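You operate a simulated robot arm through the tools that you are given. There is no shell and no other tool. Be economical: measure what you need, move in short steps, check, and stop when the job is done.

You run a simulated robot arm. Do the job below in one go: nothing can be reset, and whatever is moved stays where it is left.

TASK
Put things in order on the packing end of the island. At the end: the grey bar stands where the white jar stood; the white jar from the packing end of the island stands where the white hand pump stood; the purple cloth stands on top of the gold glass tray; the white hand pump stands where the purple cloth stood; whatever was shut is shut again. Leave all else as you found it, and nothing knocked over.

Only the result counts: the job must be done as asked and must still hold three seconds after the hand-in. Knocking over, shifting, dropping, spilling or breaking anything else fails it.

THE ROBOT
A 7-joint arm with a two-finger parallel gripper, fixed in place. Base frame: the origin is at the foot of the arm, x ahead of it, y to its left, z up; the work surface is at about z = 0. Units: m, degrees, N and s.
With the tool pointing down near the work surface it reaches from about 0.24 to 0.62 m from the base axis. Its first joint turns from -66.0 to 66.0 degrees. Payload 2.6 kg.
The tool frame sits at the grasp point between the pads (the TCP): z along the fingers, y along the line on which they close. The tips reach 0.03 m beyond it. Largest opening 0.094 m; finger width 0.028, thickness 0.01; the body of the gripper, 0.05 by 0.096 m, starts 0.055 m behind the TCP.
Orientation is that of the tool frame in the base frame, as a unit quaternion [w, x, y, z]. With the fingers straight down and closing along the base's y, the tool's x points along the base's -x, its y along +y and its z along -z.

THE INTERFACE
- The arm moves only by the tool servo_tool. Its argument "targets" is a list that holds one entry, the list of rows, each a list of 7 numbers: the shift along the tool's x, y, z in units of 30 mm (1.0 is 30 mm), then the turn, a rotation vector about the tool's x, y, z in units of 8 degrees (1.0 is 8 degrees), then the finger opening in cm, from 0 to 9.4. In form: [[[dx, dy, dz, rx, ry, rz, gripper], ...]]. A call has 1 to 8 rows; each row shifts and turns the commanded pose from where the row before left it, along the tool's axes as they then stand. A call with a number of a shift or a turn outside -1 to 1 is refused whole. Rows are played at 5 a second. More than 0.05 m and 8.6 degrees between two rows, or a gripper value outside its range, and nothing of the call is played. A pose out of reach is approached as far as the arm can. The call stops where the force on the tool passes 40 N (or 10 N more than at its start, if that is more) or the arm is blocked; 0.2 s more then pass. The fingers move at their own pace (about 0.072 m/s each) and stop on an object; they squeeze with about 23 N. The grip force told is the motor's: it shows also when the fingers shut on nothing. Time passes only in rows, and 0.2 s behind the last, so rows that do not move let the fingers close. The reply holds the time, the measured pose of the TCP, the force on the tool along the base axes, the opening and the grip force, in the units named above and with some noise.
- Cameras (640 x 400 px; columns grow to the right, rows downward): "scene" is fixed at [0.047, 0.4516, 0.5565]; the picture's right is [-0.59, -0.81, 0.00], its down [-0.52, 0.38, -0.76] and it looks along [0.62, -0.45, -0.64] (base axes); focal length 293 px, centre (320, 200). "wrist" rides on the gripper at [-0.037, 0, -0.058] in the tool frame; the picture's right is [0.00, -1.00, 0.00], its down [0.97, 0.00, -0.24] and it looks along [0.24, 0.00, 0.97] (tool axes); focal length 218 px, centre (320, 200).
- grab_frame(camera): a new picture of that camera. No time passes.
- point_at(camera, pixels): for up to 12 pixels [column, row] of the newest picture of that camera ("zoom" is the newest enlarged one), the place [x, y, z] in the base frame of the surface seen there, good to about 0.003 m. No time passes.
- zoom(camera, box): a new picture of the part [left, top, right, bottom] of that camera's present view, enlarged. No time passes.
- sign_off(): hands the job in; it is judged then, once.

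Work in short steps. Measure before you move; look again where a grasp or a placing could have gone wrong, and mend it. You have 80 turns and 54 pictures in all, those below and enlarged ones among them. Open the gripper and draw the arm clear of the work before you hand the job in, unless the task says otherwise; then end with one line.

The tools are called after ">>>" as name(argument=value, ...) on one line, values as JSON. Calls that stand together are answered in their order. servo_tool: Moves the arm, as the interface text tells. Its arguments: {"type":"object","properties":{"targets":{"type":"array"}},"required":["targets"]} The other tools are called the same way: grab_frame (camera) takes a picture; point_at (camera, pixels) gives the place of the surface under pixels of a picture; zoom (camera, box) takes an enlarged picture of a part of a camera's view; sign_off () hands the job in.

At the start:

```text
t: 0.0
position: [0.4447, -0.0215, 0.2539]
tcp_rot: [0.001, 0.0, 1.0, 0.0]
ft_force: [0.0, 0.7, 0.2]
width: 0.0941
finger_force: 0.1
```

scene: 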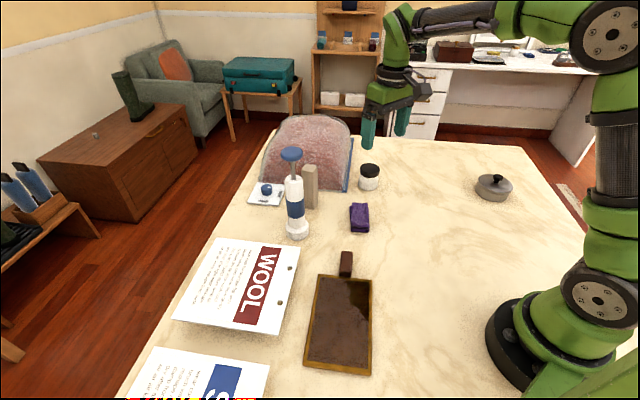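
wrist: 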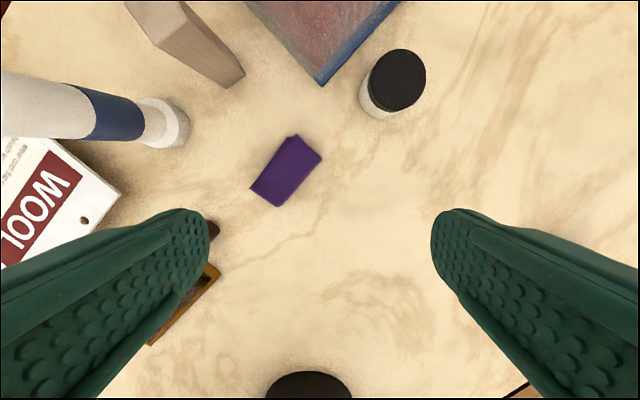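

The scene picture shows the pump near (296,195), the bar (310,186), the jar (369,177), the cloth (359,217) and the tray (340,320). I'll enlarge the area for measuring.

>>> zoom(camera="scene", box=[240, 130, 400, 250])

>>> zoom(camera="scene", box=[270, 240, 430, 380])

```text
3.33 times, centred on (320, 190) of scene
```

zoom: 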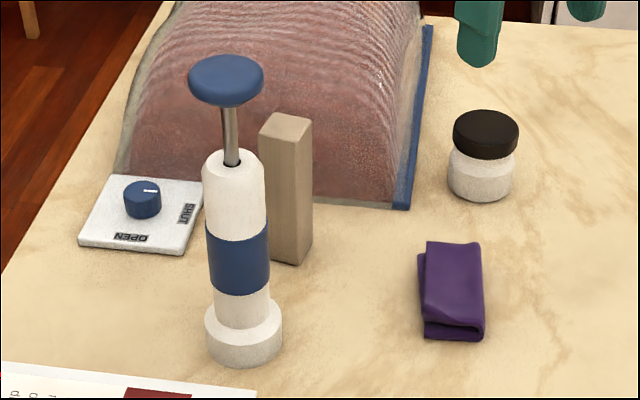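

```text
2.86 times, centred on (350, 310) of scene
```

zoom: 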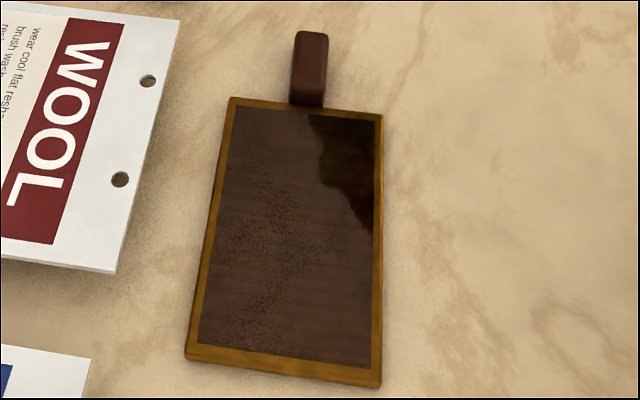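

The zoom shows a dial marked OPEN/SHUT next to a pink dome at (308,155). I'll look closer at the dome, and take points on the objects.

>>> zoom(camera="scene", box=[240, 105, 370, 215])

>>> point_at(camera="scene", pixels=[[291, 153], [298, 228], [298, 236], [311, 167], [311, 208], [369, 168], [369, 188], [349, 204], [369, 204], [370, 230], [351, 230], [267, 188]])

>>> point_at(camera="scene", pixels=[[318, 275], [372, 280], [371, 373], [305, 364], [340, 320], [346, 256], [346, 270], [330, 300], [310, 120], [310, 150], [350, 150], [300, 240]])

>>> point_at(camera="wrist", pixels=[[296, 135], [321, 158], [276, 207], [250, 187], [399, 79], [363, 98], [243, 75], [227, 88], [186, 130], [165, 147], [320, 84], [287, 170]])

```text
3.64 times, centred on (305, 160) of scene
```

zoom: 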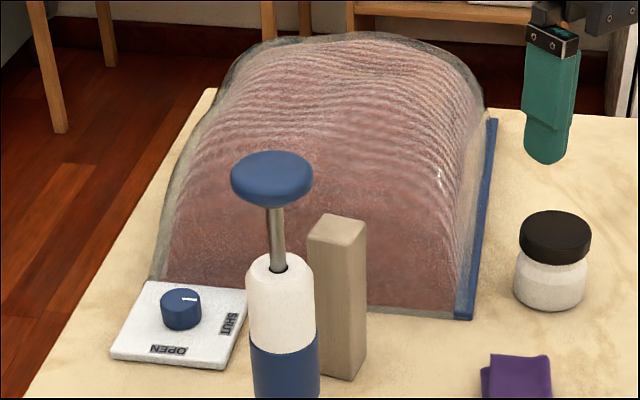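

```text
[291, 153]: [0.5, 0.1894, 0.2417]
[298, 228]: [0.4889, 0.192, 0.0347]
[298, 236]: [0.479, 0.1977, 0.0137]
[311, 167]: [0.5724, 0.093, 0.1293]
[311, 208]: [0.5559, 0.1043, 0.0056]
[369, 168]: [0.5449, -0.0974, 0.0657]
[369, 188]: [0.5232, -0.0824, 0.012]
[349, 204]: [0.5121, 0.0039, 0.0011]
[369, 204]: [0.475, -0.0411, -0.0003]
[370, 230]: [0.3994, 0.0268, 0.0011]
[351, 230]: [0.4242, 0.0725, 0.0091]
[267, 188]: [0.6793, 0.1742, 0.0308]
```

```text
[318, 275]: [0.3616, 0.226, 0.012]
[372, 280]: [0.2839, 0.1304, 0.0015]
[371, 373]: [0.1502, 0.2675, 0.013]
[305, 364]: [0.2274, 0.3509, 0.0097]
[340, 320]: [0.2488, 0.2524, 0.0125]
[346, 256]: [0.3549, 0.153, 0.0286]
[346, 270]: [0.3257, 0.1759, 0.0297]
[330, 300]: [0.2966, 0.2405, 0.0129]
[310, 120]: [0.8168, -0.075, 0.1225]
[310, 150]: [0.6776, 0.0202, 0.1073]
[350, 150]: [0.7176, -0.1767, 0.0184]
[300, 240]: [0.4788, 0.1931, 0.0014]
```

```text
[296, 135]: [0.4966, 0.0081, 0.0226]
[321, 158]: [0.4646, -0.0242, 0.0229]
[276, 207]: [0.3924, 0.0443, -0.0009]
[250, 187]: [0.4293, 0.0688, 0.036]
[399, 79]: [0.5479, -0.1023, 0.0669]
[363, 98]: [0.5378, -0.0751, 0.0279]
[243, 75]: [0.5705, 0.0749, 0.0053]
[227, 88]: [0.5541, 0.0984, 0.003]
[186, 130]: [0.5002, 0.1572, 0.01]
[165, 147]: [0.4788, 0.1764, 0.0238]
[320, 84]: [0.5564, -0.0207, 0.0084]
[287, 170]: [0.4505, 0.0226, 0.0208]
```

Nothing needs opening: the tray (glass face at z about 0.012, centre about (0.256,0.243)) is the gold-rimmed plate at (340,320), and the dial stays untouched. Cloth centre is about (0.445,0.024), its long axis about -43°. I move above it and turn the fingers 45°, going down part way.

>>> servo_tool(targets=[[[0, 0.75, 0, 0, 0, 0, 9.4], [0, 0.75, 0, 0, 0, 0, 9.4], [0, 0, 0.5, 0, 0, 0.94, 9.4], [0, 0, 0.5, 0, 0, 0.94, 9.4], [0, 0, 0.5, 0, 0, 0.94, 9.4], [0, 0, 0.5, 0, 0, 0.94, 9.4], [0, 0, 0.5, 0, 0, 0.94, 9.4], [0, 0, 0.5, 0, 0, 0.94, 9.4]]])

>>> grab_frame(camera="wrist")

```text
t: 1.8
position: [0.4447, 0.0224, 0.1634]
tcp_rot: [0.0, 0.385, 0.923, -0.001]
ft_force: [0.5, 0.0, 0.0]
width: 0.0939
finger_force: 0.1
```

```text
48 pictures are left
```

wrist: 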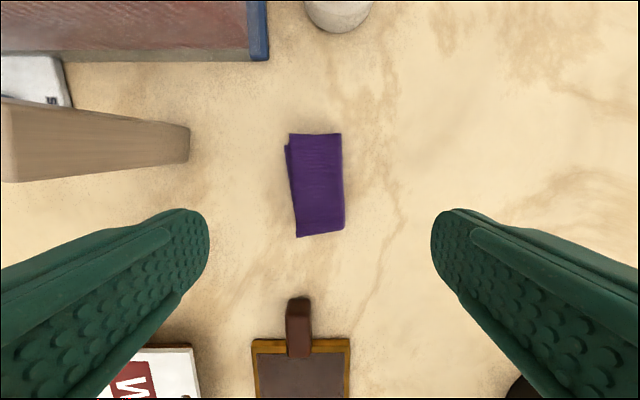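

The cloth lies squarely between the fingers at (318,185). I measure its corners, the tray, the bar and the jar from here.

>>> point_at(camera="wrist", pixels=[[293, 137], [340, 137], [341, 226], [299, 232], [318, 185], [300, 310], [299, 350], [259, 345], [346, 345], [187, 130], [187, 160], [330, 15]])

```text
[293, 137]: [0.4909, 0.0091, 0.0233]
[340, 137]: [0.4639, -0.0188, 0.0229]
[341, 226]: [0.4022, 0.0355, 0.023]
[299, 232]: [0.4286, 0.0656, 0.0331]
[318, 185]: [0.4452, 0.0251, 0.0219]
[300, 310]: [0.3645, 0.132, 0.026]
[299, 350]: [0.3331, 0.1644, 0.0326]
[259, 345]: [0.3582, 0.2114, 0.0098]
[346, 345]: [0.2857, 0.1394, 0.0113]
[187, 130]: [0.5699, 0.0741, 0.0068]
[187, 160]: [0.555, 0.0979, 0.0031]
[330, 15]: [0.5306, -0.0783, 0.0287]
```

Cloth centre is (0.446,0.023), about 0.04 by 0.083 by 0.023; the tool is right above it. I go down to z 0.035 and close.

>>> servo_tool(targets=[[[0, 0, 0.9, 0, 0, 0, 8], [0, 0, 0.9, 0, 0, 0, 8], [0, 0, 0.9, 0, 0, 0, 8], [0, 0, 0.9, 0, 0, 0, 8], [0, 0, 0.67, 0, 0, 0, 8], [0, 0, 0, 0, 0, 0, 2], [0, 0, 0, 0, 0, 0, 2], [0, 0, 0, 0, 0, 0, 2]]])

```text
t: 3.6
position: [0.444, 0.0233, 0.0341]
tcp_rot: [0.0, 0.384, 0.923, 0.0]
ft_force: [-0.8, 0.7, -0.1]
width: 0.052
finger_force: 23.2
```

The fingers stopped on something 0.052 wide with 23 N. I lift and look.

>>> servo_tool(targets=[[[0, 0, -0.3, 0, 0, 0, 2], [0, 0, -0.7, 0, 0, 0, 2], [0, 0, -1, 0, 0, 0, 2], [0, 0, -1, 0, 0, 0, 2], [0, 0, 0, 0, 0, 0, 2]]])

>>> grab_frame(camera="wrist")

```text
t: 4.8
position: [0.444, 0.025, 0.1254]
tcp_rot: [0.0, 0.383, 0.924, 0.001]
ft_force: [0.0, 0.0, 0.5]
width: 0.0518
finger_force: 22.9
```

```text
47 pictures are left
```

wrist: 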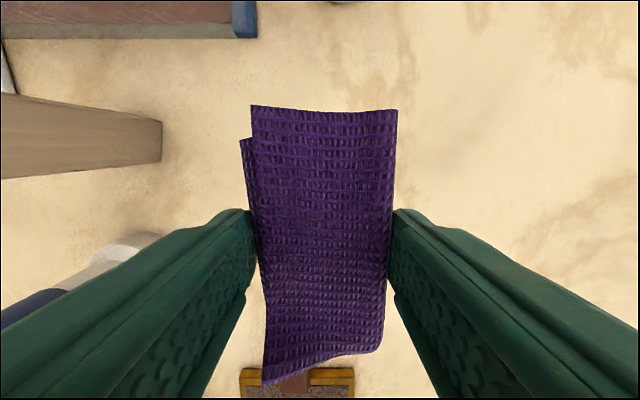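

Cloth is held centrally. I carry it along tool x to above the tray centre (0.256,0.245).

>>> servo_tool(targets=[[[0.6, 0, 0, 0, 0, 0, 2], [1, 0.1, 0, 0, 0, 0, 2], [1, 0.1, 0, 0, 0, 0, 2], [1, 0.1, 0, 0, 0, 0, 2], [1, 0.1, 0, 0, 0, 0, 2], [1, 0.1, 0, 0, 0, 0, 2], [1, 0.1, 0, 0, 0, 0, 2], [1, 0.1, 0, 0, 0, 0, 2]]])

>>> servo_tool(targets=[[[1, 0, 0, 0, 0, 0, 2], [0.6, 0, 0, 0, 0, 0, 2], [0.3, 0, 0, 0, 0, 0, 2], [0, 0, 0, 0, 0, 0, 2]]])

>>> grab_frame(camera="scene")

>>> grab_frame(camera="wrist")

```text
t: 6.6
position: [0.2996, 0.2006, 0.1283]
tcp_rot: [0.0, 0.385, 0.923, 0.0]
ft_force: [-0.6, -0.1, 0.2]
width: 0.051
finger_force: 23.2
```

```text
t: 7.6
position: [0.2581, 0.2402, 0.1261]
tcp_rot: [-0.001, 0.384, 0.923, 0.0]
ft_force: [0.1, -0.2, -0.5]
width: 0.051
finger_force: 22.9
```

```text
46 pictures are left
```

scene: 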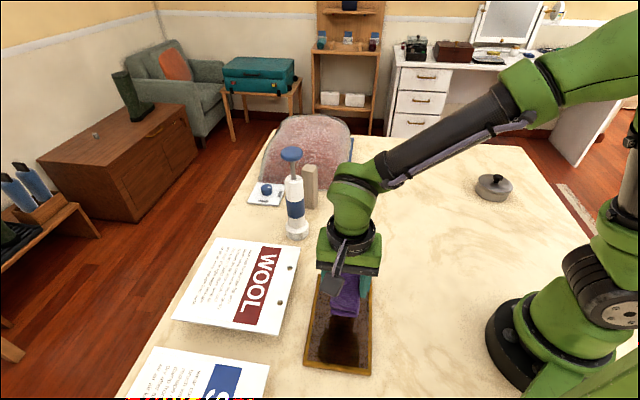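

```text
45 pictures are left
```

wrist: 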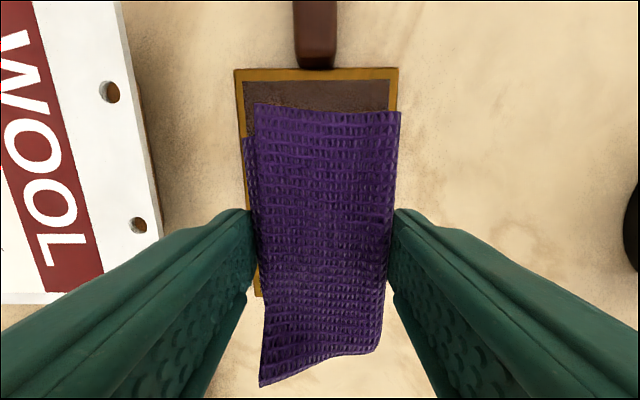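

The cloth hangs above the tray at (320,240). I check the tray's edge and inside heights before lowering.

>>> point_at(camera="wrist", pixels=[[320, 95], [270, 90], [240, 74], [396, 74], [239, 100], [398, 96], [258, 290]])

>>> point_at(camera="scene", pixels=[[340, 345], [318, 345], [310, 330], [371, 345], [340, 369], [309, 364]])

```text
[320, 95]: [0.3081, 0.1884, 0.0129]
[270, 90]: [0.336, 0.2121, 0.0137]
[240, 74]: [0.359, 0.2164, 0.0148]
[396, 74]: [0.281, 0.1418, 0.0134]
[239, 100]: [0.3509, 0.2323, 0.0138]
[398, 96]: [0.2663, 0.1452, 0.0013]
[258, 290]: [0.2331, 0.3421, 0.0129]
```

```text
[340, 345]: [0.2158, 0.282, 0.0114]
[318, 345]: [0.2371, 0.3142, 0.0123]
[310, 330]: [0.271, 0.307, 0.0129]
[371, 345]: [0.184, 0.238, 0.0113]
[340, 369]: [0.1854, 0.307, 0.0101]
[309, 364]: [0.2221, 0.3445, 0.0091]
```

The top is flat at about 0.013. I lower to TCP z about 0.048, release, and rise.

>>> servo_tool(targets=[[[0, 0, 0.8, 0, 0, 0, 2], [0, 0, 0.8, 0, 0, 0, 2], [0, 0, 0.6, 0, 0, 0, 2], [0, 0, 0.3, 0, 0, 0, 2], [0, 0, 0.1, 0, 0, 0, 2], [0, 0, 0, 0, 0, 0, 2]]])

>>> servo_tool(targets=[[[0, 0, 0, 0, 0, 0, 5.8], [0, 0, 0, 0, 0, 0, 8], [0, 0, -0.3, 0, 0, 0, 8], [0, 0, -0.7, 0, 0, 0, 8], [0, 0, -1, 0, 0, 0, 8], [0, 0, -1, 0, 0, 0, 8], [0, 0, -1, 0, 0, 0, 8], [0, 0, -1, 0, 0, 0, 8]]])

>>> grab_frame(camera="wrist")

```text
t: 9.0
position: [0.2591, 0.2403, 0.0464]
tcp_rot: [0.001, 0.383, 0.924, 0.0]
ft_force: [-0.1, 0.0, 0.2]
width: 0.0511
finger_force: 23.7
```

```text
t: 10.8
position: [0.2579, 0.2402, 0.1984]
tcp_rot: [0.0, 0.384, 0.923, -0.001]
ft_force: [0.3, -0.2, 0.0]
width: 0.0799
finger_force: 0.0
```

```text
44 pictures are left
```

wrist: 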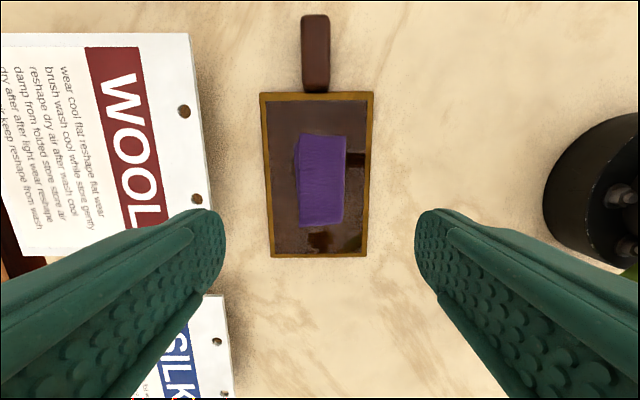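

The cloth rests flat on the tray at (322,180). Next the jar: I travel at about z 0.2 to a spot just short of it.

>>> servo_tool(targets=[[[-0.6, 0, -0.3, 0, 0, 0, 7], [-1, -0.15, 0, 0, 0, 0, 7], [-1, -0.15, 0, 0, 0, 0, 7], [-1, -0.15, 0, 0, 0, 0, 7], [-1, -0.15, 0, 0, 0, 0, 7], [-1, -0.15, 0, 0, 0, 0, 7], [-1, -0.15, 0, 0, 0, 0, 7], [-1, -0.15, 0, 0, 0, 0, 7]]])

>>> servo_tool(targets=[[[-1, -0.15, 0, 0, 0, 0, 7], [-1, -0.15, 0, 0, 0, 0, 7], [-1, -0.15, 0, 0, 0, 0, 7], [-1, -0.15, 0, 0, 0, 0, 7], [-1, -0.15, 0, 0, 0, 0, 7], [-0.6, -0.1, 0, 0, 0, 0, 7], [0, 0, 0, 0, 0, 0, 7]]])

>>> grab_frame(camera="wrist")

>>> grab_frame(camera="scene")

```text
t: 12.6
position: [0.3972, 0.0562, 0.2087]
tcp_rot: [0.0, 0.384, 0.923, -0.001]
ft_force: [0.3, -0.1, -0.6]
width: 0.0698
finger_force: 0.1
```

```text
t: 14.2
position: [0.498, -0.0824, 0.2073]
tcp_rot: [0.0, 0.383, 0.924, 0.0]
ft_force: [0.4, 0.2, -0.3]
width: 0.0702
finger_force: 0.0
```

```text
43 pictures are left
```

wrist: 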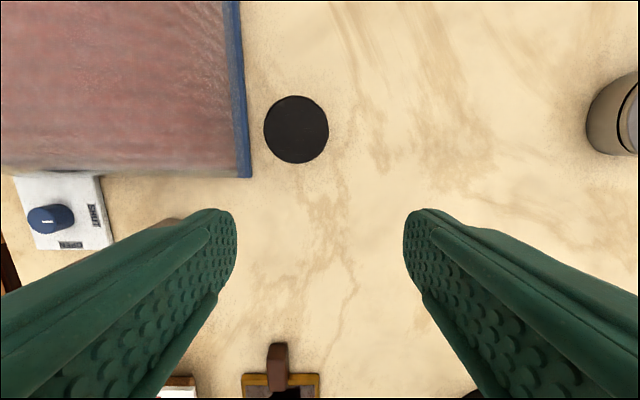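

```text
42 pictures are left
```

scene: 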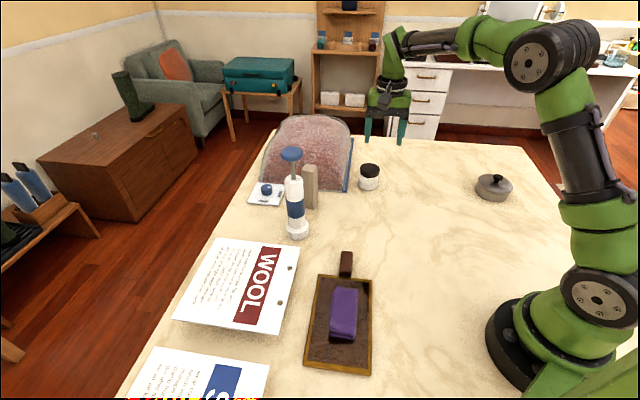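

The jar lid is at (296,129) with the blue strip's corner near (245,170). I measure both, and candidate parking ground.

>>> point_at(camera="wrist", pixels=[[265, 129], [328, 129], [296, 97], [296, 162], [296, 129], [250, 150], [247, 110], [240, 150], [200, 150], [605, 140], [380, 200], [200, 60]])

>>> point_at(camera="scene", pixels=[[370, 166], [370, 185], [493, 185], [475, 190], [440, 230]])

```text
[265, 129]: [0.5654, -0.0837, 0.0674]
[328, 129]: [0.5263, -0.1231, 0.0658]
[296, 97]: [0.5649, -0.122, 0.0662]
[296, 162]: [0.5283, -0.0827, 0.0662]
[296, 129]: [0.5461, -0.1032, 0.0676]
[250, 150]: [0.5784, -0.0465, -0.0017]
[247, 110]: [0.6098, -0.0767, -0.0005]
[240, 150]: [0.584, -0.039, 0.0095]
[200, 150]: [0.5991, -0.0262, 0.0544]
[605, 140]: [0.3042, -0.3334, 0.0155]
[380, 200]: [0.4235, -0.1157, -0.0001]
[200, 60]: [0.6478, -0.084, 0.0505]
```

```text
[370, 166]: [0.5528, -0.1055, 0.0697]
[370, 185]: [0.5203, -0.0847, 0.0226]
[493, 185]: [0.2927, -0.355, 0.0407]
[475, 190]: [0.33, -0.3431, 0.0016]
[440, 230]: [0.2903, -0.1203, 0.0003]
```

Jar centre (0.546,-0.103), diameter 0.055, top 0.067; the strip is 0.035 from its side, enough for an opening of 7 cm. I move over it first, then descend.

>>> servo_tool(targets=[[[-0.8, 0.32, 0, 0, 0, 0, 7.2], [-0.82, 0.33, 0, 0, 0, 0, 7.2], [0, 0, 0.9, 0, 0, 0, 7.2], [0, 0, 0.9, 0, 0, 0, 7.2], [0, 0, 0.7, 0, 0, 0, 7.2], [0, 0, 0, 0, 0, 0, 7.2]]])

>>> grab_frame(camera="wrist")

```text
t: 15.6
position: [0.5479, -0.1012, 0.1319]
tcp_rot: [0.001, 0.383, 0.924, 0.0]
ft_force: [0.5, 1.3, 0.4]
width: 0.0719
finger_force: 0.0
```

```text
41 pictures are left
```

wrist: 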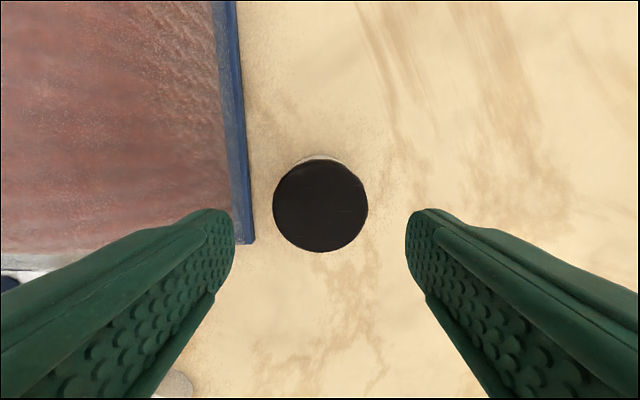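

The jar lies centred between the fingers and the left finger is clear of the strip. I go down to z 0.042 and close.

>>> servo_tool(targets=[[[0, 0, 0.9, 0, 0, 0, 7.2], [0, 0, 0.9, 0, 0, 0, 7.2], [0, 0, 0.8, 0, 0, 0, 7.2], [0, 0, 0.4, 0, 0, 0, 7.2], [0, 0, 0, 0, 0, 0, 3], [0, 0, 0, 0, 0, 0, 3], [0, 0, 0, 0, 0, 0, 3]]])

```text
t: 17.2
position: [0.546, -0.1021, 0.0413]
tcp_rot: [0.0, 0.384, 0.923, 0.0]
ft_force: [0.9, -0.7, -0.1]
width: 0.0591
finger_force: 23.7
```

Gripped (0.059 wide). I lift and carry the jar to a free parking spot near (0.41,-0.20).

>>> servo_tool(targets=[[[0, 0, -0.4, 0, 0, 0, 3], [0, 0, -0.8, 0, 0, 0, 3], [0.2, -0.8, -0.4, 0, 0, 0, 3], [0.2, -1, 0, 0, 0, 0, 3], [0.2, -1, 0, 0, 0, 0, 3], [0.2, -1, 0, 0, 0, 0, 3], [0.1, -1, 0, 0, 0, 0, 3], [0, -0.8, 0, 0, 0, 0, 3]]])

>>> servo_tool(targets=[[[0, 0, 0.4, 0, 0, 0, 3], [0, 0, 0.6, 0, 0, 0, 3], [0, 0, 0.35, 0, 0, 0, 3], [0, 0, 0.15, 0, 0, 0, 3], [0, 0, 0, 0, 0, 0, 3]]])

```text
t: 19.0
position: [0.4067, -0.2026, 0.0915]
tcp_rot: [0.001, 0.383, 0.924, 0.0]
ft_force: [0.1, -0.3, -1.8]
width: 0.0593
finger_force: 23.3
```

```text
t: 20.2
position: [0.4074, -0.2005, 0.0457]
tcp_rot: [0.0, 0.383, 0.924, 0.0]
ft_force: [-1.1, -0.2, -1.3]
width: 0.0588
finger_force: 22.3
```

The jar is about 3-4 mm above the surface; I lower that, release, and rise.

>>> servo_tool(targets=[[[0, 0, 0.12, 0, 0, 0, 3], [0, 0, 0, 0, 0, 0, 3], [0, 0, 0, 0, 0, 0, 6.6], [0, 0, 0, 0, 0, 0, 7.6], [0, 0, -0.5, 0, 0, 0, 7.6], [0, 0, -1, 0, 0, 0, 7.6], [0, 0, -1, 0, 0, 0, 7.6], [0, 0, -1, 0, 0, 0, 7.6]]])

>>> grab_frame(camera="wrist")

```text
t: 22.0
position: [0.4066, -0.2027, 0.1453]
tcp_rot: [-0.001, 0.385, 0.923, 0.0]
ft_force: [-1.2, 0.2, -1.6]
width: 0.076
finger_force: 0.0
```

```text
40 pictures are left
```

wrist: 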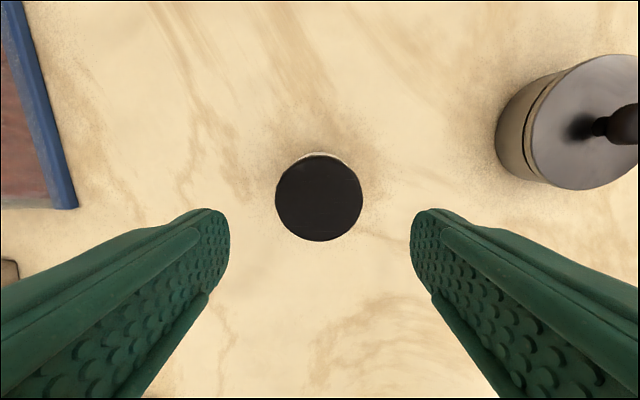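

The jar stands parked upright at (320,197). Now I rise and move towards the bar at about (0.565,0.09), staying above its 0.13 top.

>>> servo_tool(targets=[[[0.2, 0.5, -1, 0, 0, 0, 7], [0.3, 0.8, -1, 0, 0, 0, 7], [0.4, 1, -0.8, 0, 0, 0, 7], [0.4, 1, -0.7, 0, 0, 0, 7], [0.4, 1, 0, 0, 0, 0, 7], [0.4, 1, 0, 0, 0, 0, 7], [0.4, 1, 0, 0, 0, 0, 7], [0.4, 1, 0, 0, 0, -0.3, 7]]])

>>> servo_tool(targets=[[[0.2, 0.8, 0, 0, 0, -0.5, 6], [0, 0.6, 0, 0, 0, -0.5, 6], [0, 0, 0, 0, 0, 0, 6]]])

>>> grab_frame(camera="wrist")

```text
t: 23.8
position: [0.5028, 0.0162, 0.2553]
tcp_rot: [0.0, 0.364, 0.931, 0.0]
ft_force: [1.0, 0.3, -0.3]
width: 0.07
finger_force: 0.1
```

```text
t: 24.6
position: [0.5261, 0.0522, 0.2532]
tcp_rot: [0.0, 0.298, 0.955, 0.001]
ft_force: [-0.5, 0.3, 0.0]
width: 0.06
finger_force: 0.0
```

```text
39 pictures are left
```

wrist: 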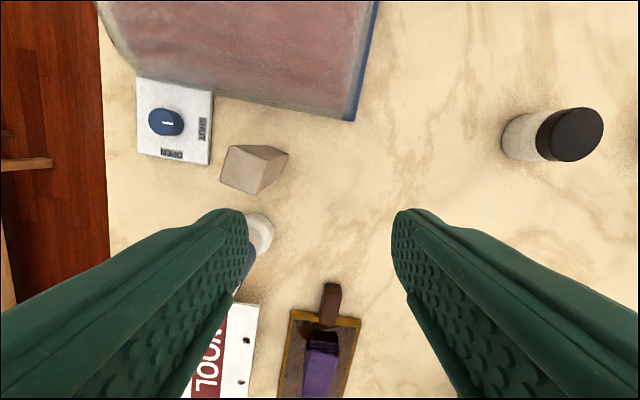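

The bar's top shows at (250,165), slightly turned. I enlarge it to measure its corners.

>>> zoom(camera="wrist", box=[200, 130, 310, 210])

```text
5.00 times, centred on (255, 170) of wrist
```

zoom: 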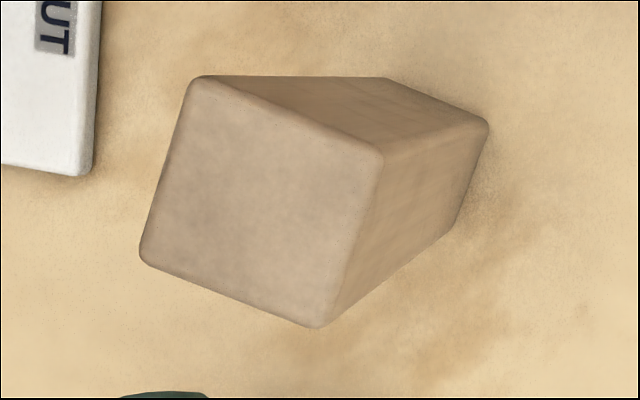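

The top face corners in the enlargement are about (200,85),(378,155),(315,320),(148,255), turned some 21° from the fingers. I take their places.

>>> point_at(camera="zoom", pixels=[[205, 92], [370, 157], [313, 314], [156, 250], [260, 203], [480, 125], [450, 232]])

>>> point_at(camera="wrist", pixels=[[212, 120], [211, 162], [260, 108], [300, 116], [260, 232], [262, 95]])

```text
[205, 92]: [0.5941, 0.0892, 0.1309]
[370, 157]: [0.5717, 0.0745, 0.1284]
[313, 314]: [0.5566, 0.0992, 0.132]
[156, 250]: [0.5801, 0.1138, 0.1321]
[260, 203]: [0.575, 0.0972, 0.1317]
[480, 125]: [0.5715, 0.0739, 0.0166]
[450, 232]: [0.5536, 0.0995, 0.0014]
```

```text
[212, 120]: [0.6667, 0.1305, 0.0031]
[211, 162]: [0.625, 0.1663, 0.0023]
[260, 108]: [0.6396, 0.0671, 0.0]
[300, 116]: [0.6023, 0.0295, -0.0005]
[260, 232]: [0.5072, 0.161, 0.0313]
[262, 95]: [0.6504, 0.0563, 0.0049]
```

Bar centre (0.576,0.094), top 0.131, sides at 33° in the base, while my closing line is at 55°. I turn +22° and move over it.

>>> servo_tool(targets=[[[0, 0, 0, 0, 0, 0.92, 6], [0, 0, 0, 0, 0, 0.92, 6], [0, 0, 0, 0, 0, 0.91, 6], [0.14, 0.7, 0, 0, 0, 0, 6], [0.14, 0.8, 0, 0, 0, 0, 6], [0, 0.65, 0, 0, 0, 0, 6], [0, 0, 0.9, 0, 0, 0, 6], [0, 0, 0, 0, 0, 0, 6]]])

>>> grab_frame(camera="wrist")

>>> grab_frame(camera="scene")

```text
t: 26.4
position: [0.565, 0.0869, 0.224]
tcp_rot: [0.001, 0.475, 0.88, 0.0]
ft_force: [0.3, 0.3, -0.5]
width: 0.06
finger_force: 0.0
out of reach, approached as far as the arm can: row 6
```

```text
37 pictures are left
```

wrist: 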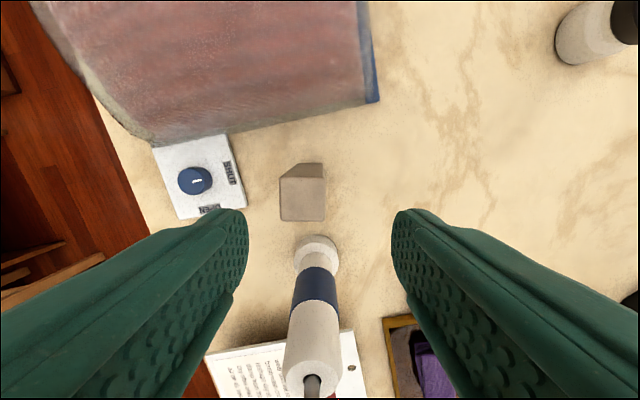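

```text
36 pictures are left
```

scene: 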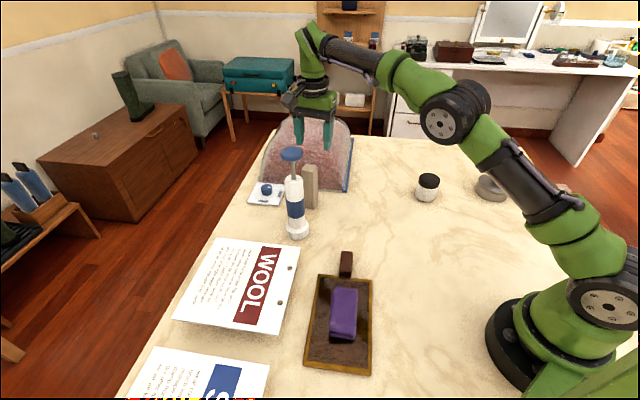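

Aligned, but row 6 ran out of reach at that height; I am 0.013 short. I go down to z 0.19 (tips still above the bar), where reach is larger, and finish the shift.

>>> servo_tool(targets=[[[0, 0, 0.9, 0, 0, 0, 6], [0, 0.43, 0, 0, 0, 0, 6], [0, 0, 0, 0, 0, 0, 6]]])

```text
t: 27.2
position: [0.5762, 0.0944, 0.1968]
tcp_rot: [0.001, 0.475, 0.88, 0.0]
ft_force: [-0.2, -0.1, -0.4]
width: 0.06
finger_force: 0.1
```

Now exactly over the bar. I descend to z 0.096 and close.

>>> servo_tool(targets=[[[0, 0, 0.7, 0, 0, 0, 6], [0, 0, 0.9, 0, 0, 0, 6], [0, 0, 0.9, 0, 0, 0, 6], [0, 0, 0.85, 0, 0, 0, 6], [0, 0, 0, 0, 0, 0, 6], [0, 0, 0, 0, 0, 0, 2], [0, 0, 0, 0, 0, 0, 2], [0, 0, 0, 0, 0, 0, 2]]])

>>> grab_frame(camera="scene")

```text
t: 29.0
position: [0.5772, 0.0953, 0.0953]
tcp_rot: [0.0, 0.475, 0.88, 0.0]
ft_force: [0.3, -0.7, 0.0]
width: 0.0375
finger_force: 23.3
```

```text
35 pictures are left
```

scene: 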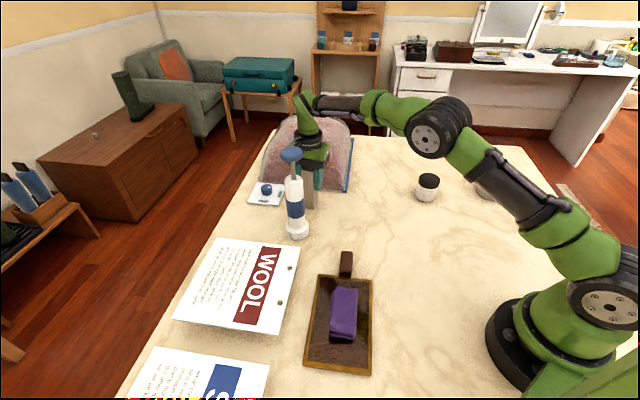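

Bar gripped. I lift to z about 0.15, back away from the dome, then pass round its corner towards the jar's old place (0.546,-0.102).

>>> servo_tool(targets=[[[0, 0, -0.4, 0, 0, 0, 2], [0, 0, -0.8, 0, 0, 0, 2], [0, 0, -0.7, 0, 0, 0, 2], [-0.03, -0.6, 0, 0, 0, 0, 2], [-0.03, -0.85, 0, 0, 0, 0, 2], [-0.03, -0.85, 0, 0, 0, 0, 2], [-0.03, -0.85, 0, 0, 0, 0, 2]]])

>>> servo_tool(targets=[[[-0.6, -0.4, 0, 0, 0, 0, 2], [-0.8, -0.52, 0, 0, 0, 0, 2], [-0.8, -0.52, 0, 0, 0, 0, 2], [-0.8, -0.52, 0, 0, 0, 0, 2], [-0.9, -0.6, 0, 0, 0, 0, 2], [0, 0, 0, 0, 0, 0, 2]]])

>>> grab_frame(camera="scene")

```text
t: 30.6
position: [0.4987, 0.0418, 0.1551]
tcp_rot: [0.0, 0.475, 0.88, 0.0]
ft_force: [0.6, -0.2, 0.1]
width: 0.0376
finger_force: 23.2
```

```text
t: 32.0
position: [0.4981, -0.0992, 0.1533]
tcp_rot: [-0.001, 0.475, 0.88, 0.0]
ft_force: [0.3, 0.0, -0.6]
width: 0.0377
finger_force: 23.4
```

```text
34 pictures are left
```

scene: 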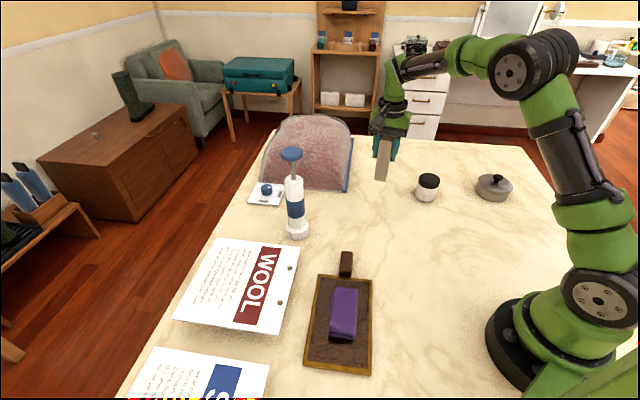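

The bar hangs straight, just short of the jar's place. I finish the shift to (0.546,-0.102) and lower to near the grasp height.

>>> servo_tool(targets=[[[-0.48, 0.64, 0, 0, 0, 0, 2], [-0.48, 0.64, 0, 0, 0, 0, 2], [0, 0, 0, 0, 0, 0, 2], [0, 0, 0.7, 0, 0, 0, 2], [0, 0, 0.7, 0, 0, 0, 2], [0, 0, 0.35, 0, 0, 0, 2], [0, 0, 0, 0, 0, 0, 2]]])

```text
t: 33.6
position: [0.5471, -0.1037, 0.1019]
tcp_rot: [0.001, 0.475, 0.88, 0.0]
ft_force: [-0.3, 1.0, -0.7]
width: 0.0378
finger_force: 23.5
```

About 5 mm remain. I lower gently and watch the force.

>>> servo_tool(targets=[[[0, 0, 0.1, 0, 0, 0, 2], [0, 0, 0.06, 0, 0, 0, 2], [0, 0, 0, 0, 0, 0, 2]]])

```text
t: 34.4
position: [0.547, -0.1022, 0.0956]
tcp_rot: [0.0, 0.475, 0.88, 0.0]
ft_force: [-0.7, 0.1, 0.2]
width: 0.0379
finger_force: 22.8
```

At grasp height again (z 0.0956). I release slowly and rise straight up.

>>> servo_tool(targets=[[[0, 0, 0.03, 0, 0, 0, 2], [0, 0, 0, 0, 0, 0, 4.5], [0, 0, 0, 0, 0, 0, 6], [0, 0, -0.5, 0, 0, 0, 6], [0, 0, -0.9, 0, 0, 0, 6], [0, 0, -0.9, 0, 0, 0, 6], [0, 0, -0.7, 0, 0, 0, 6], [0, -0.5, 0, 0, 0, 0, 6]]])

>>> grab_frame(camera="scene")

>>> grab_frame(camera="wrist")

```text
t: 36.2
position: [0.5351, -0.1102, 0.1851]
tcp_rot: [0.0, 0.475, 0.88, 0.0]
ft_force: [-0.4, 0.5, 0.3]
width: 0.0602
finger_force: 0.1
```

```text
33 pictures are left
```

scene: 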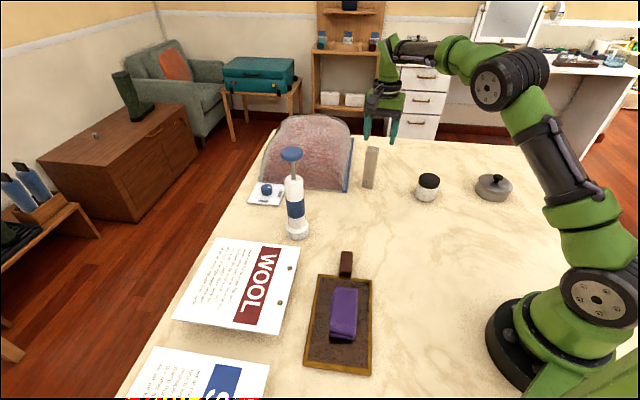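

```text
32 pictures are left
```

wrist: 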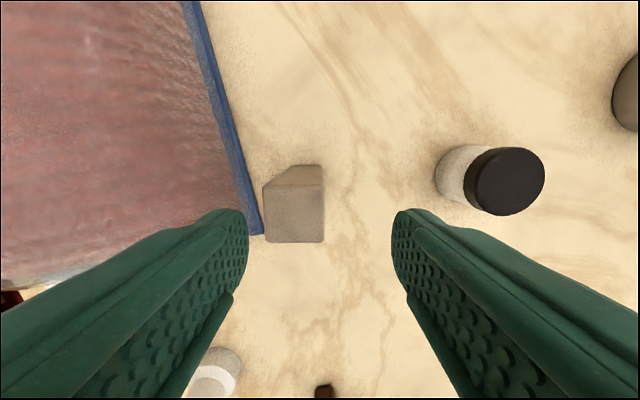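

The bar stands upright at (371,167) in the scene. Now the pump: I withdraw to a staging point near (0.36,0.13,0.22), between the base and the pump.

>>> servo_tool(targets=[[[0, 0, -0.8, 0, 0, 0, 6], [0.7, -0.06, -0.7, 0, 0, 0, 8], [1, -0.06, 0, 0, 0, 0, 9.4], [1, -0.06, 0, 0, 0, 0, 9.4], [1, -0.06, 0, 0, 0, 0, 9.4], [1, -0.06, 0, 0, 0, 0, 9.4], [1, -0.06, 0, 0, 0, 0, 9.4], [1, -0.06, 0, 0, 0, 0, 9.4]]])

>>> servo_tool(targets=[[[1, -0.06, 0, 0, 0, 0, 9.4], [1, -0.06, 0, 0, 0, 0, 9.4], [1, 0, 0, 0, 0, 0, 9.4], [0, 0, 0, 0, 0, -1, 9.4], [0, 0, 0, 0, 0, -1, 9.4], [0, 0, 0, 0, 0, -1, 9.4], [0, 0, 0, 0, 0, -1, 9.4], [0, 0, 0, 0, 0, -1, 9.4]]])

>>> servo_tool(targets=[[[0, 0, 0, 0, 0, -1, 9.4], [0, 0, 0, 0, 0, -1, 9.4], [0, 0, 0, 0, 0, -1, 9.4], [0, 0, 0, 0, 0, -1, 9.4], [0, 0, 0, 0, 0, -0.6, 9.4], [0, 0, 0, 0, 0, 0, 9.4]]])

>>> grab_frame(camera="wrist")

```text
t: 38.0
position: [0.4146, 0.0516, 0.2318]
tcp_rot: [0.0, 0.475, 0.88, 0.0]
ft_force: [-0.3, -0.3, 0.2]
width: 0.0939
finger_force: 0.0
```

```text
t: 39.8
position: [0.3628, 0.1235, 0.2288]
tcp_rot: [0.0, 0.144, 0.99, 0.0]
ft_force: [0.0, 0.1, 0.7]
width: 0.094
finger_force: 0.1
```

```text
t: 41.2
position: [0.3618, 0.1241, 0.2298]
tcp_rot: [0.001, -0.175, 0.984, 0.0]
ft_force: [0.1, -0.5, -0.1]
width: 0.0941
finger_force: 0.0
```

```text
31 pictures are left
```

wrist: 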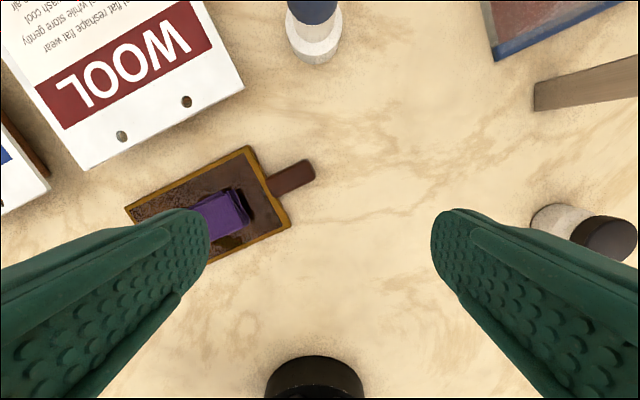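

The pump base shows at (313,45), straight ahead of the tool. I tilt the tool 60° outward (about -y) to aim the fingers at the pump's body.

>>> servo_tool(targets=[[[0, 0, 0, 0, -0.94, 0, 9.4], [0, 0, 0, 0, -0.94, 0, 9.4], [0, 0, 0, 0, -0.94, 0, 9.4], [0, 0, 0, 0, -0.94, 0, 9.4], [0, 0, 0, 0, -0.94, 0, 9.4], [0, 0, 0, 0, -0.94, 0, 9.4], [0, 0, 0, 0, -0.94, 0, 9.4], [0, 0, 0, 0, -0.92, 0, 9.4]]])

>>> grab_frame(camera="wrist")

>>> grab_frame(camera="scene")

```text
t: 43.0
position: [0.3611, 0.1228, 0.2303]
tcp_rot: [0.493, -0.15, 0.853, 0.088]
ft_force: [0.5, -0.8, -0.2]
width: 0.0942
finger_force: 0.1
```

```text
30 pictures are left
```

wrist: 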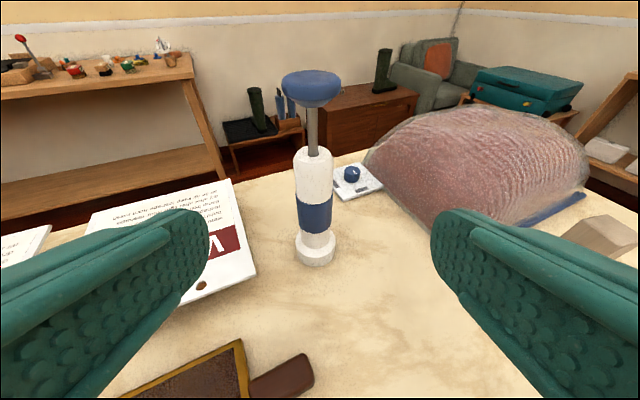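

```text
29 pictures are left
```

scene: 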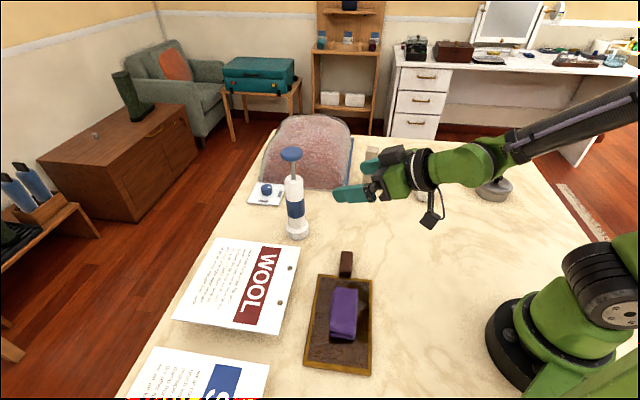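

The tilt works and the pump is in clear view, column 313. I measure its parts.

>>> point_at(camera="wrist", pixels=[[312, 90], [284, 88], [340, 88], [314, 175], [296, 175], [332, 175], [314, 215], [299, 215], [331, 215], [315, 252], [296, 252], [335, 252]])

```text
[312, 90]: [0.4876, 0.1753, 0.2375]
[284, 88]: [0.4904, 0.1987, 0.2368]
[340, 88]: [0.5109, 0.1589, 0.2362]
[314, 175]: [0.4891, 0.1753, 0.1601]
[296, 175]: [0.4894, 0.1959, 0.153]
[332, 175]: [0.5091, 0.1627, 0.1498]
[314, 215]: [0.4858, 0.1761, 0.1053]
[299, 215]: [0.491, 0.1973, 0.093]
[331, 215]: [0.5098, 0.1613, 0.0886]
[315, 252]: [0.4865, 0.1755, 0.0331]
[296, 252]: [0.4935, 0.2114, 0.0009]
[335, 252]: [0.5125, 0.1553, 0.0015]
```

Pump axis about (0.504,0.182), body diameter 0.04, knob 0.055 wide. I come down to z 0.115 and 6 mm sideways, then check alignment.

>>> servo_tool(targets=[[[0.7, 0.05, 0.7, 0, 0, 0, 9.4], [0.7, 0.05, 0.7, 0, 0, 0, 9.4], [0.7, 0.05, 0.7, 0, 0, 0, 9.4], [0.72, 0.05, 0.68, 0, 0, 0, 9.4], [0, 0, 0, 0, 0, 0, 9.4]]])

>>> grab_frame(camera="wrist")

```text
t: 44.2
position: [0.387, 0.1379, 0.1134]
tcp_rot: [0.492, -0.151, 0.853, 0.087]
ft_force: [0.4, 0.2, -0.7]
width: 0.0939
finger_force: 0.1
```

```text
28 pictures are left
```

wrist: 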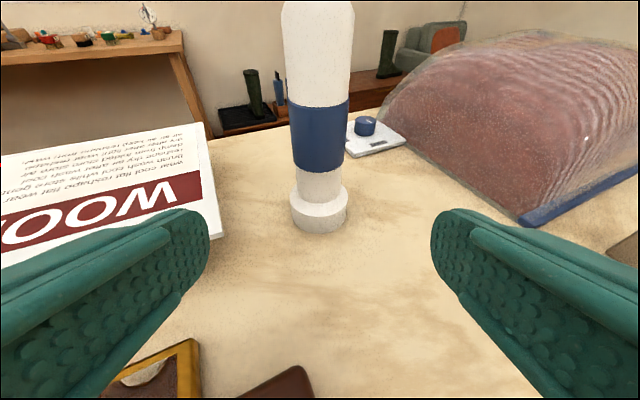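

The pump's axis is at column 319, centred. I recheck its distance at the band and base.

>>> point_at(camera="wrist", pixels=[[319, 135], [294, 135], [343, 135], [318, 80], [319, 220], [319, 180], [293, 210], [345, 210], [319, 230]])

```text
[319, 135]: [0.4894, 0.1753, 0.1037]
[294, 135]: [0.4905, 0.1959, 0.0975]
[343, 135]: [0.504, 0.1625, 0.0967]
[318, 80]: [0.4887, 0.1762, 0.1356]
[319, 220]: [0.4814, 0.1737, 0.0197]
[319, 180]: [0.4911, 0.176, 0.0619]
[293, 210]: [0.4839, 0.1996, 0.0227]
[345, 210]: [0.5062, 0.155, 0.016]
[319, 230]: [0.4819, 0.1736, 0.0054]
```

Axis is at (0.507,0.1825), 0.128 straight ahead. I advance horizontally at constant height.

>>> servo_tool(targets=[[[-0.35, 0, 0.6, 0, 0, 0, 9.4], [-0.45, 0, 0.78, 0, 0, 0, 9.4], [-0.45, 0, 0.78, 0, 0, 0, 9.4], [-0.45, 0, 0.78, 0, 0, 0, 9.4], [-0.43, 0, 0.75, 0, 0, 0, 9.4], [0, 0, 0, 0, 0, 0, 9.4]]])

>>> grab_frame(camera="wrist")

>>> grab_frame(camera="scene")

```text
t: 45.6
position: [0.5092, 0.1836, 0.1155]
tcp_rot: [0.492, -0.151, 0.853, 0.087]
ft_force: [-0.7, -0.6, 0.5]
width: 0.0941
finger_force: 0.1
```

```text
27 pictures are left
```

wrist: 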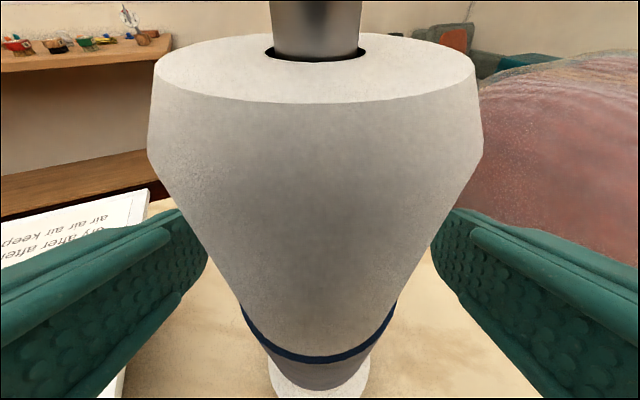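

```text
26 pictures are left
```

scene: 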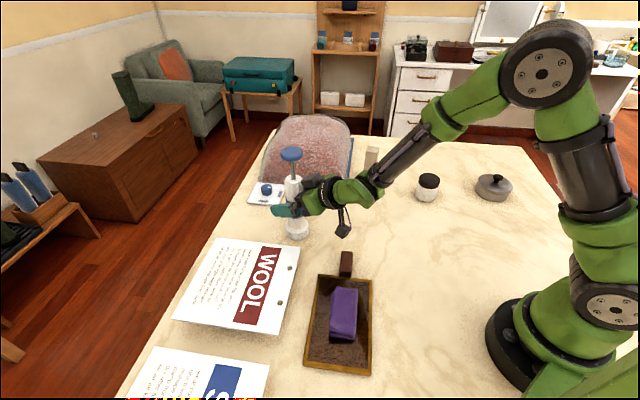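

The fingers straddle the pump, column 317. I close on the body.

>>> servo_tool(targets=[[[0, 0, 0, 0, 0, 0, 6], [0, 0, 0, 0, 0, 0, 3], [0, 0, 0, 0, 0, 0, 3], [0, 0, 0, 0, 0, 0, 3], [0, 0, 0, 0, 0, 0, 3]]])

```text
t: 46.8
position: [0.5082, 0.1837, 0.1161]
tcp_rot: [0.492, -0.152, 0.853, 0.088]
ft_force: [0.6, 1.4, 0.6]
width: 0.046
finger_force: 22.9
```

Gripped (0.046). I lift 6 cm vertically and check how it hangs.

>>> servo_tool(targets=[[[-0.2, 0, -0.12, 0, 0, 0, 3], [-0.4, 0, -0.23, 0, 0, 0, 3], [-0.6, 0, -0.35, 0, 0, 0, 3], [-0.5, 0, -0.29, 0, 0, 0, 3], [0, 0, 0, 0, 0, 0, 3]]])

>>> zoom(camera="scene", box=[240, 120, 400, 250])

```text
t: 48.0
position: [0.5084, 0.1831, 0.1756]
tcp_rot: [0.493, -0.152, 0.852, 0.088]
ft_force: [-0.4, 0.6, -2.5]
width: 0.0456
finger_force: 23.6
```

```text
3.08 times, centred on (320, 185) of scene
```

zoom: 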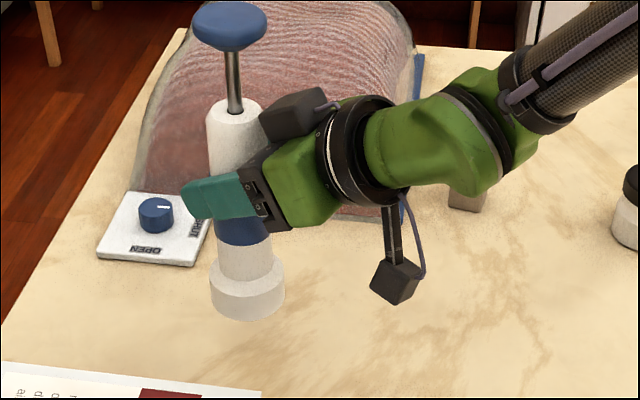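

Held upright (weight about 2.5 N). I carry it to above the cloth's old place (0.446,0.023).

>>> servo_tool(targets=[[[0.12, -0.27, -0.21, 0, 0, 0, 3], [0.27, -0.62, -0.47, 0, 0, 0, 3], [0.3, -0.68, -0.52, 0, 0, 0, 3], [0.3, -0.68, -0.52, 0, 0, 0, 3], [0.3, -0.68, -0.52, 0, 0, 0, 3], [0.3, -0.68, -0.52, 0, 0, 0, 3], [0.2, -0.45, -0.34, 0, 0, 0, 3], [0.1, -0.25, -0.18, 0, 0, 0, 3]]])

>>> servo_tool(targets=[[[0, 0, 0, 0, 0, 0, 3], [0.4, 0, 0.23, 0, 0, 0, 3], [0.5, 0, 0.29, 0, 0, 0, 3], [0.4, 0, 0.23, 0, 0, 0, 3], [0.2, 0, 0.115, 0, 0, 0, 3], [0, 0, 0, 0, 0, 0, 3]]])

>>> zoom(camera="scene", box=[280, 120, 440, 250])

```text
t: 49.8
position: [0.4443, 0.0228, 0.1752]
tcp_rot: [0.492, -0.151, 0.853, 0.088]
ft_force: [0.3, -1.1, -2.8]
width: 0.0456
finger_force: 23.2
```

```text
t: 51.2
position: [0.4458, 0.0218, 0.1224]
tcp_rot: [0.493, -0.15, 0.853, 0.087]
ft_force: [-0.2, 0.6, -2.5]
width: 0.0455
finger_force: 22.8
```

```text
3.08 times, centred on (360, 185) of scene
```

zoom: 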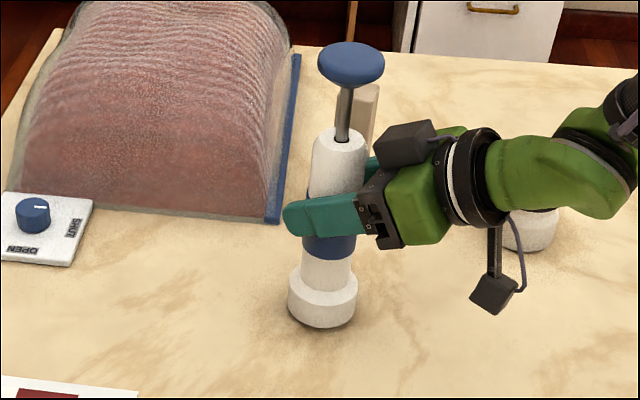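

Upright and about 6 mm up. I lower the rest gently.

>>> servo_tool(targets=[[[0.1, 0, 0.06, 0, 0, 0, 3], [0.08, 0, 0.045, 0, 0, 0, 3], [0, 0, 0, 0, 0, 0, 3]]])

```text
t: 52.0
position: [0.4465, 0.0228, 0.1173]
tcp_rot: [0.493, -0.151, 0.853, 0.087]
ft_force: [0.1, -0.3, -2.7]
width: 0.0458
finger_force: 23.0
```

Still carrying full weight (-2.7 N); a touch more down.

>>> servo_tool(targets=[[[0.025, 0, 0.015, 0, 0, 0, 3], [0.025, 0, 0.015, 0, 0, 0, 3], [0, 0, 0, 0, 0, 0, 3]]])

```text
t: 52.8
position: [0.4471, 0.023, 0.117]
tcp_rot: [0.494, -0.152, 0.851, 0.087]
ft_force: [-5.5, 0.1, 14.3]
width: 0.0458
finger_force: 23.3
```

Touched down (14 N). I ease off half a millimetre, open fully, and look.

>>> servo_tool(targets=[[[-0.015, 0, -0.009, 0, 0, 0, 3], [0, 0, 0, 0, 0, 0, 3], [0, 0, 0, 0, 0, 0, 5], [0, 0, 0, 0, 0, 0, 7], [0, 0, 0, 0, 0, 0, 9.4], [0, 0, 0, 0, 0, 0, 9.4]]])

>>> grab_frame(camera="wrist")

```text
t: 54.2
position: [0.4462, 0.0227, 0.1145]
tcp_rot: [0.492, -0.151, 0.853, 0.087]
ft_force: [0.2, 0.2, 0.0]
width: 0.0942
finger_force: 0.0
```

```text
23 pictures are left
```

wrist: 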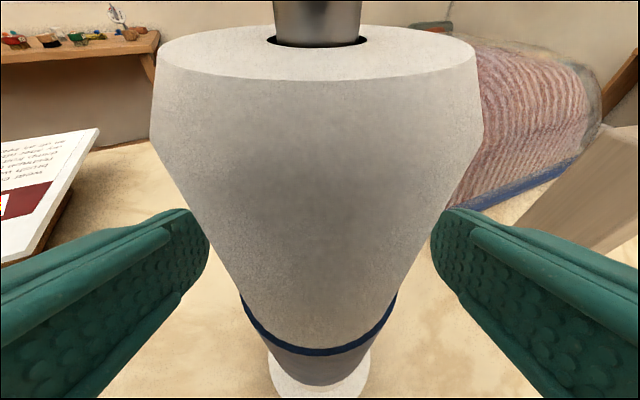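

The pump stands free between the fingers. I withdraw horizontally 0.11 m.

>>> servo_tool(targets=[[[0.25, 0, -0.43, 0, 0, 0, 9.4], [0.4, 0, -0.69, 0, 0, 0, 9.4], [0.4, 0, -0.69, 0, 0, 0, 9.4], [0.4, 0, -0.69, 0, 0, 0, 9.4], [0.4, 0, -0.69, 0, 0, 0, 9.4], [0, 0, 0, 0, 0, 0, 9.4]]])

>>> grab_frame(camera="scene")

>>> grab_frame(camera="wrist")

```text
t: 55.6
position: [0.3759, -0.0293, 0.1141]
tcp_rot: [0.493, -0.151, 0.852, 0.088]
ft_force: [0.0, -1.1, -0.2]
width: 0.0942
finger_force: 0.1
out of reach, approached as far as the arm can: row 4, 5
```

```text
22 pictures are left
```

scene: 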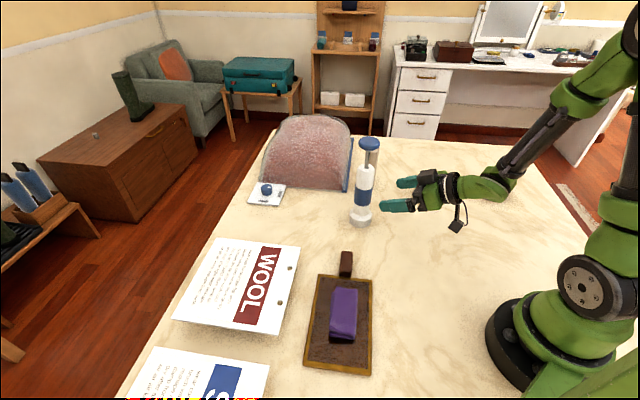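

```text
21 pictures are left
```

wrist: 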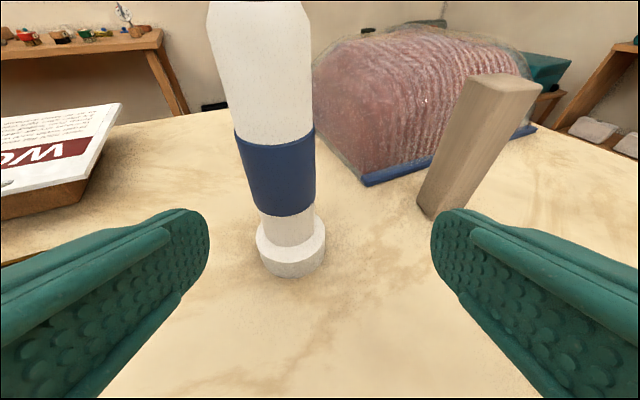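

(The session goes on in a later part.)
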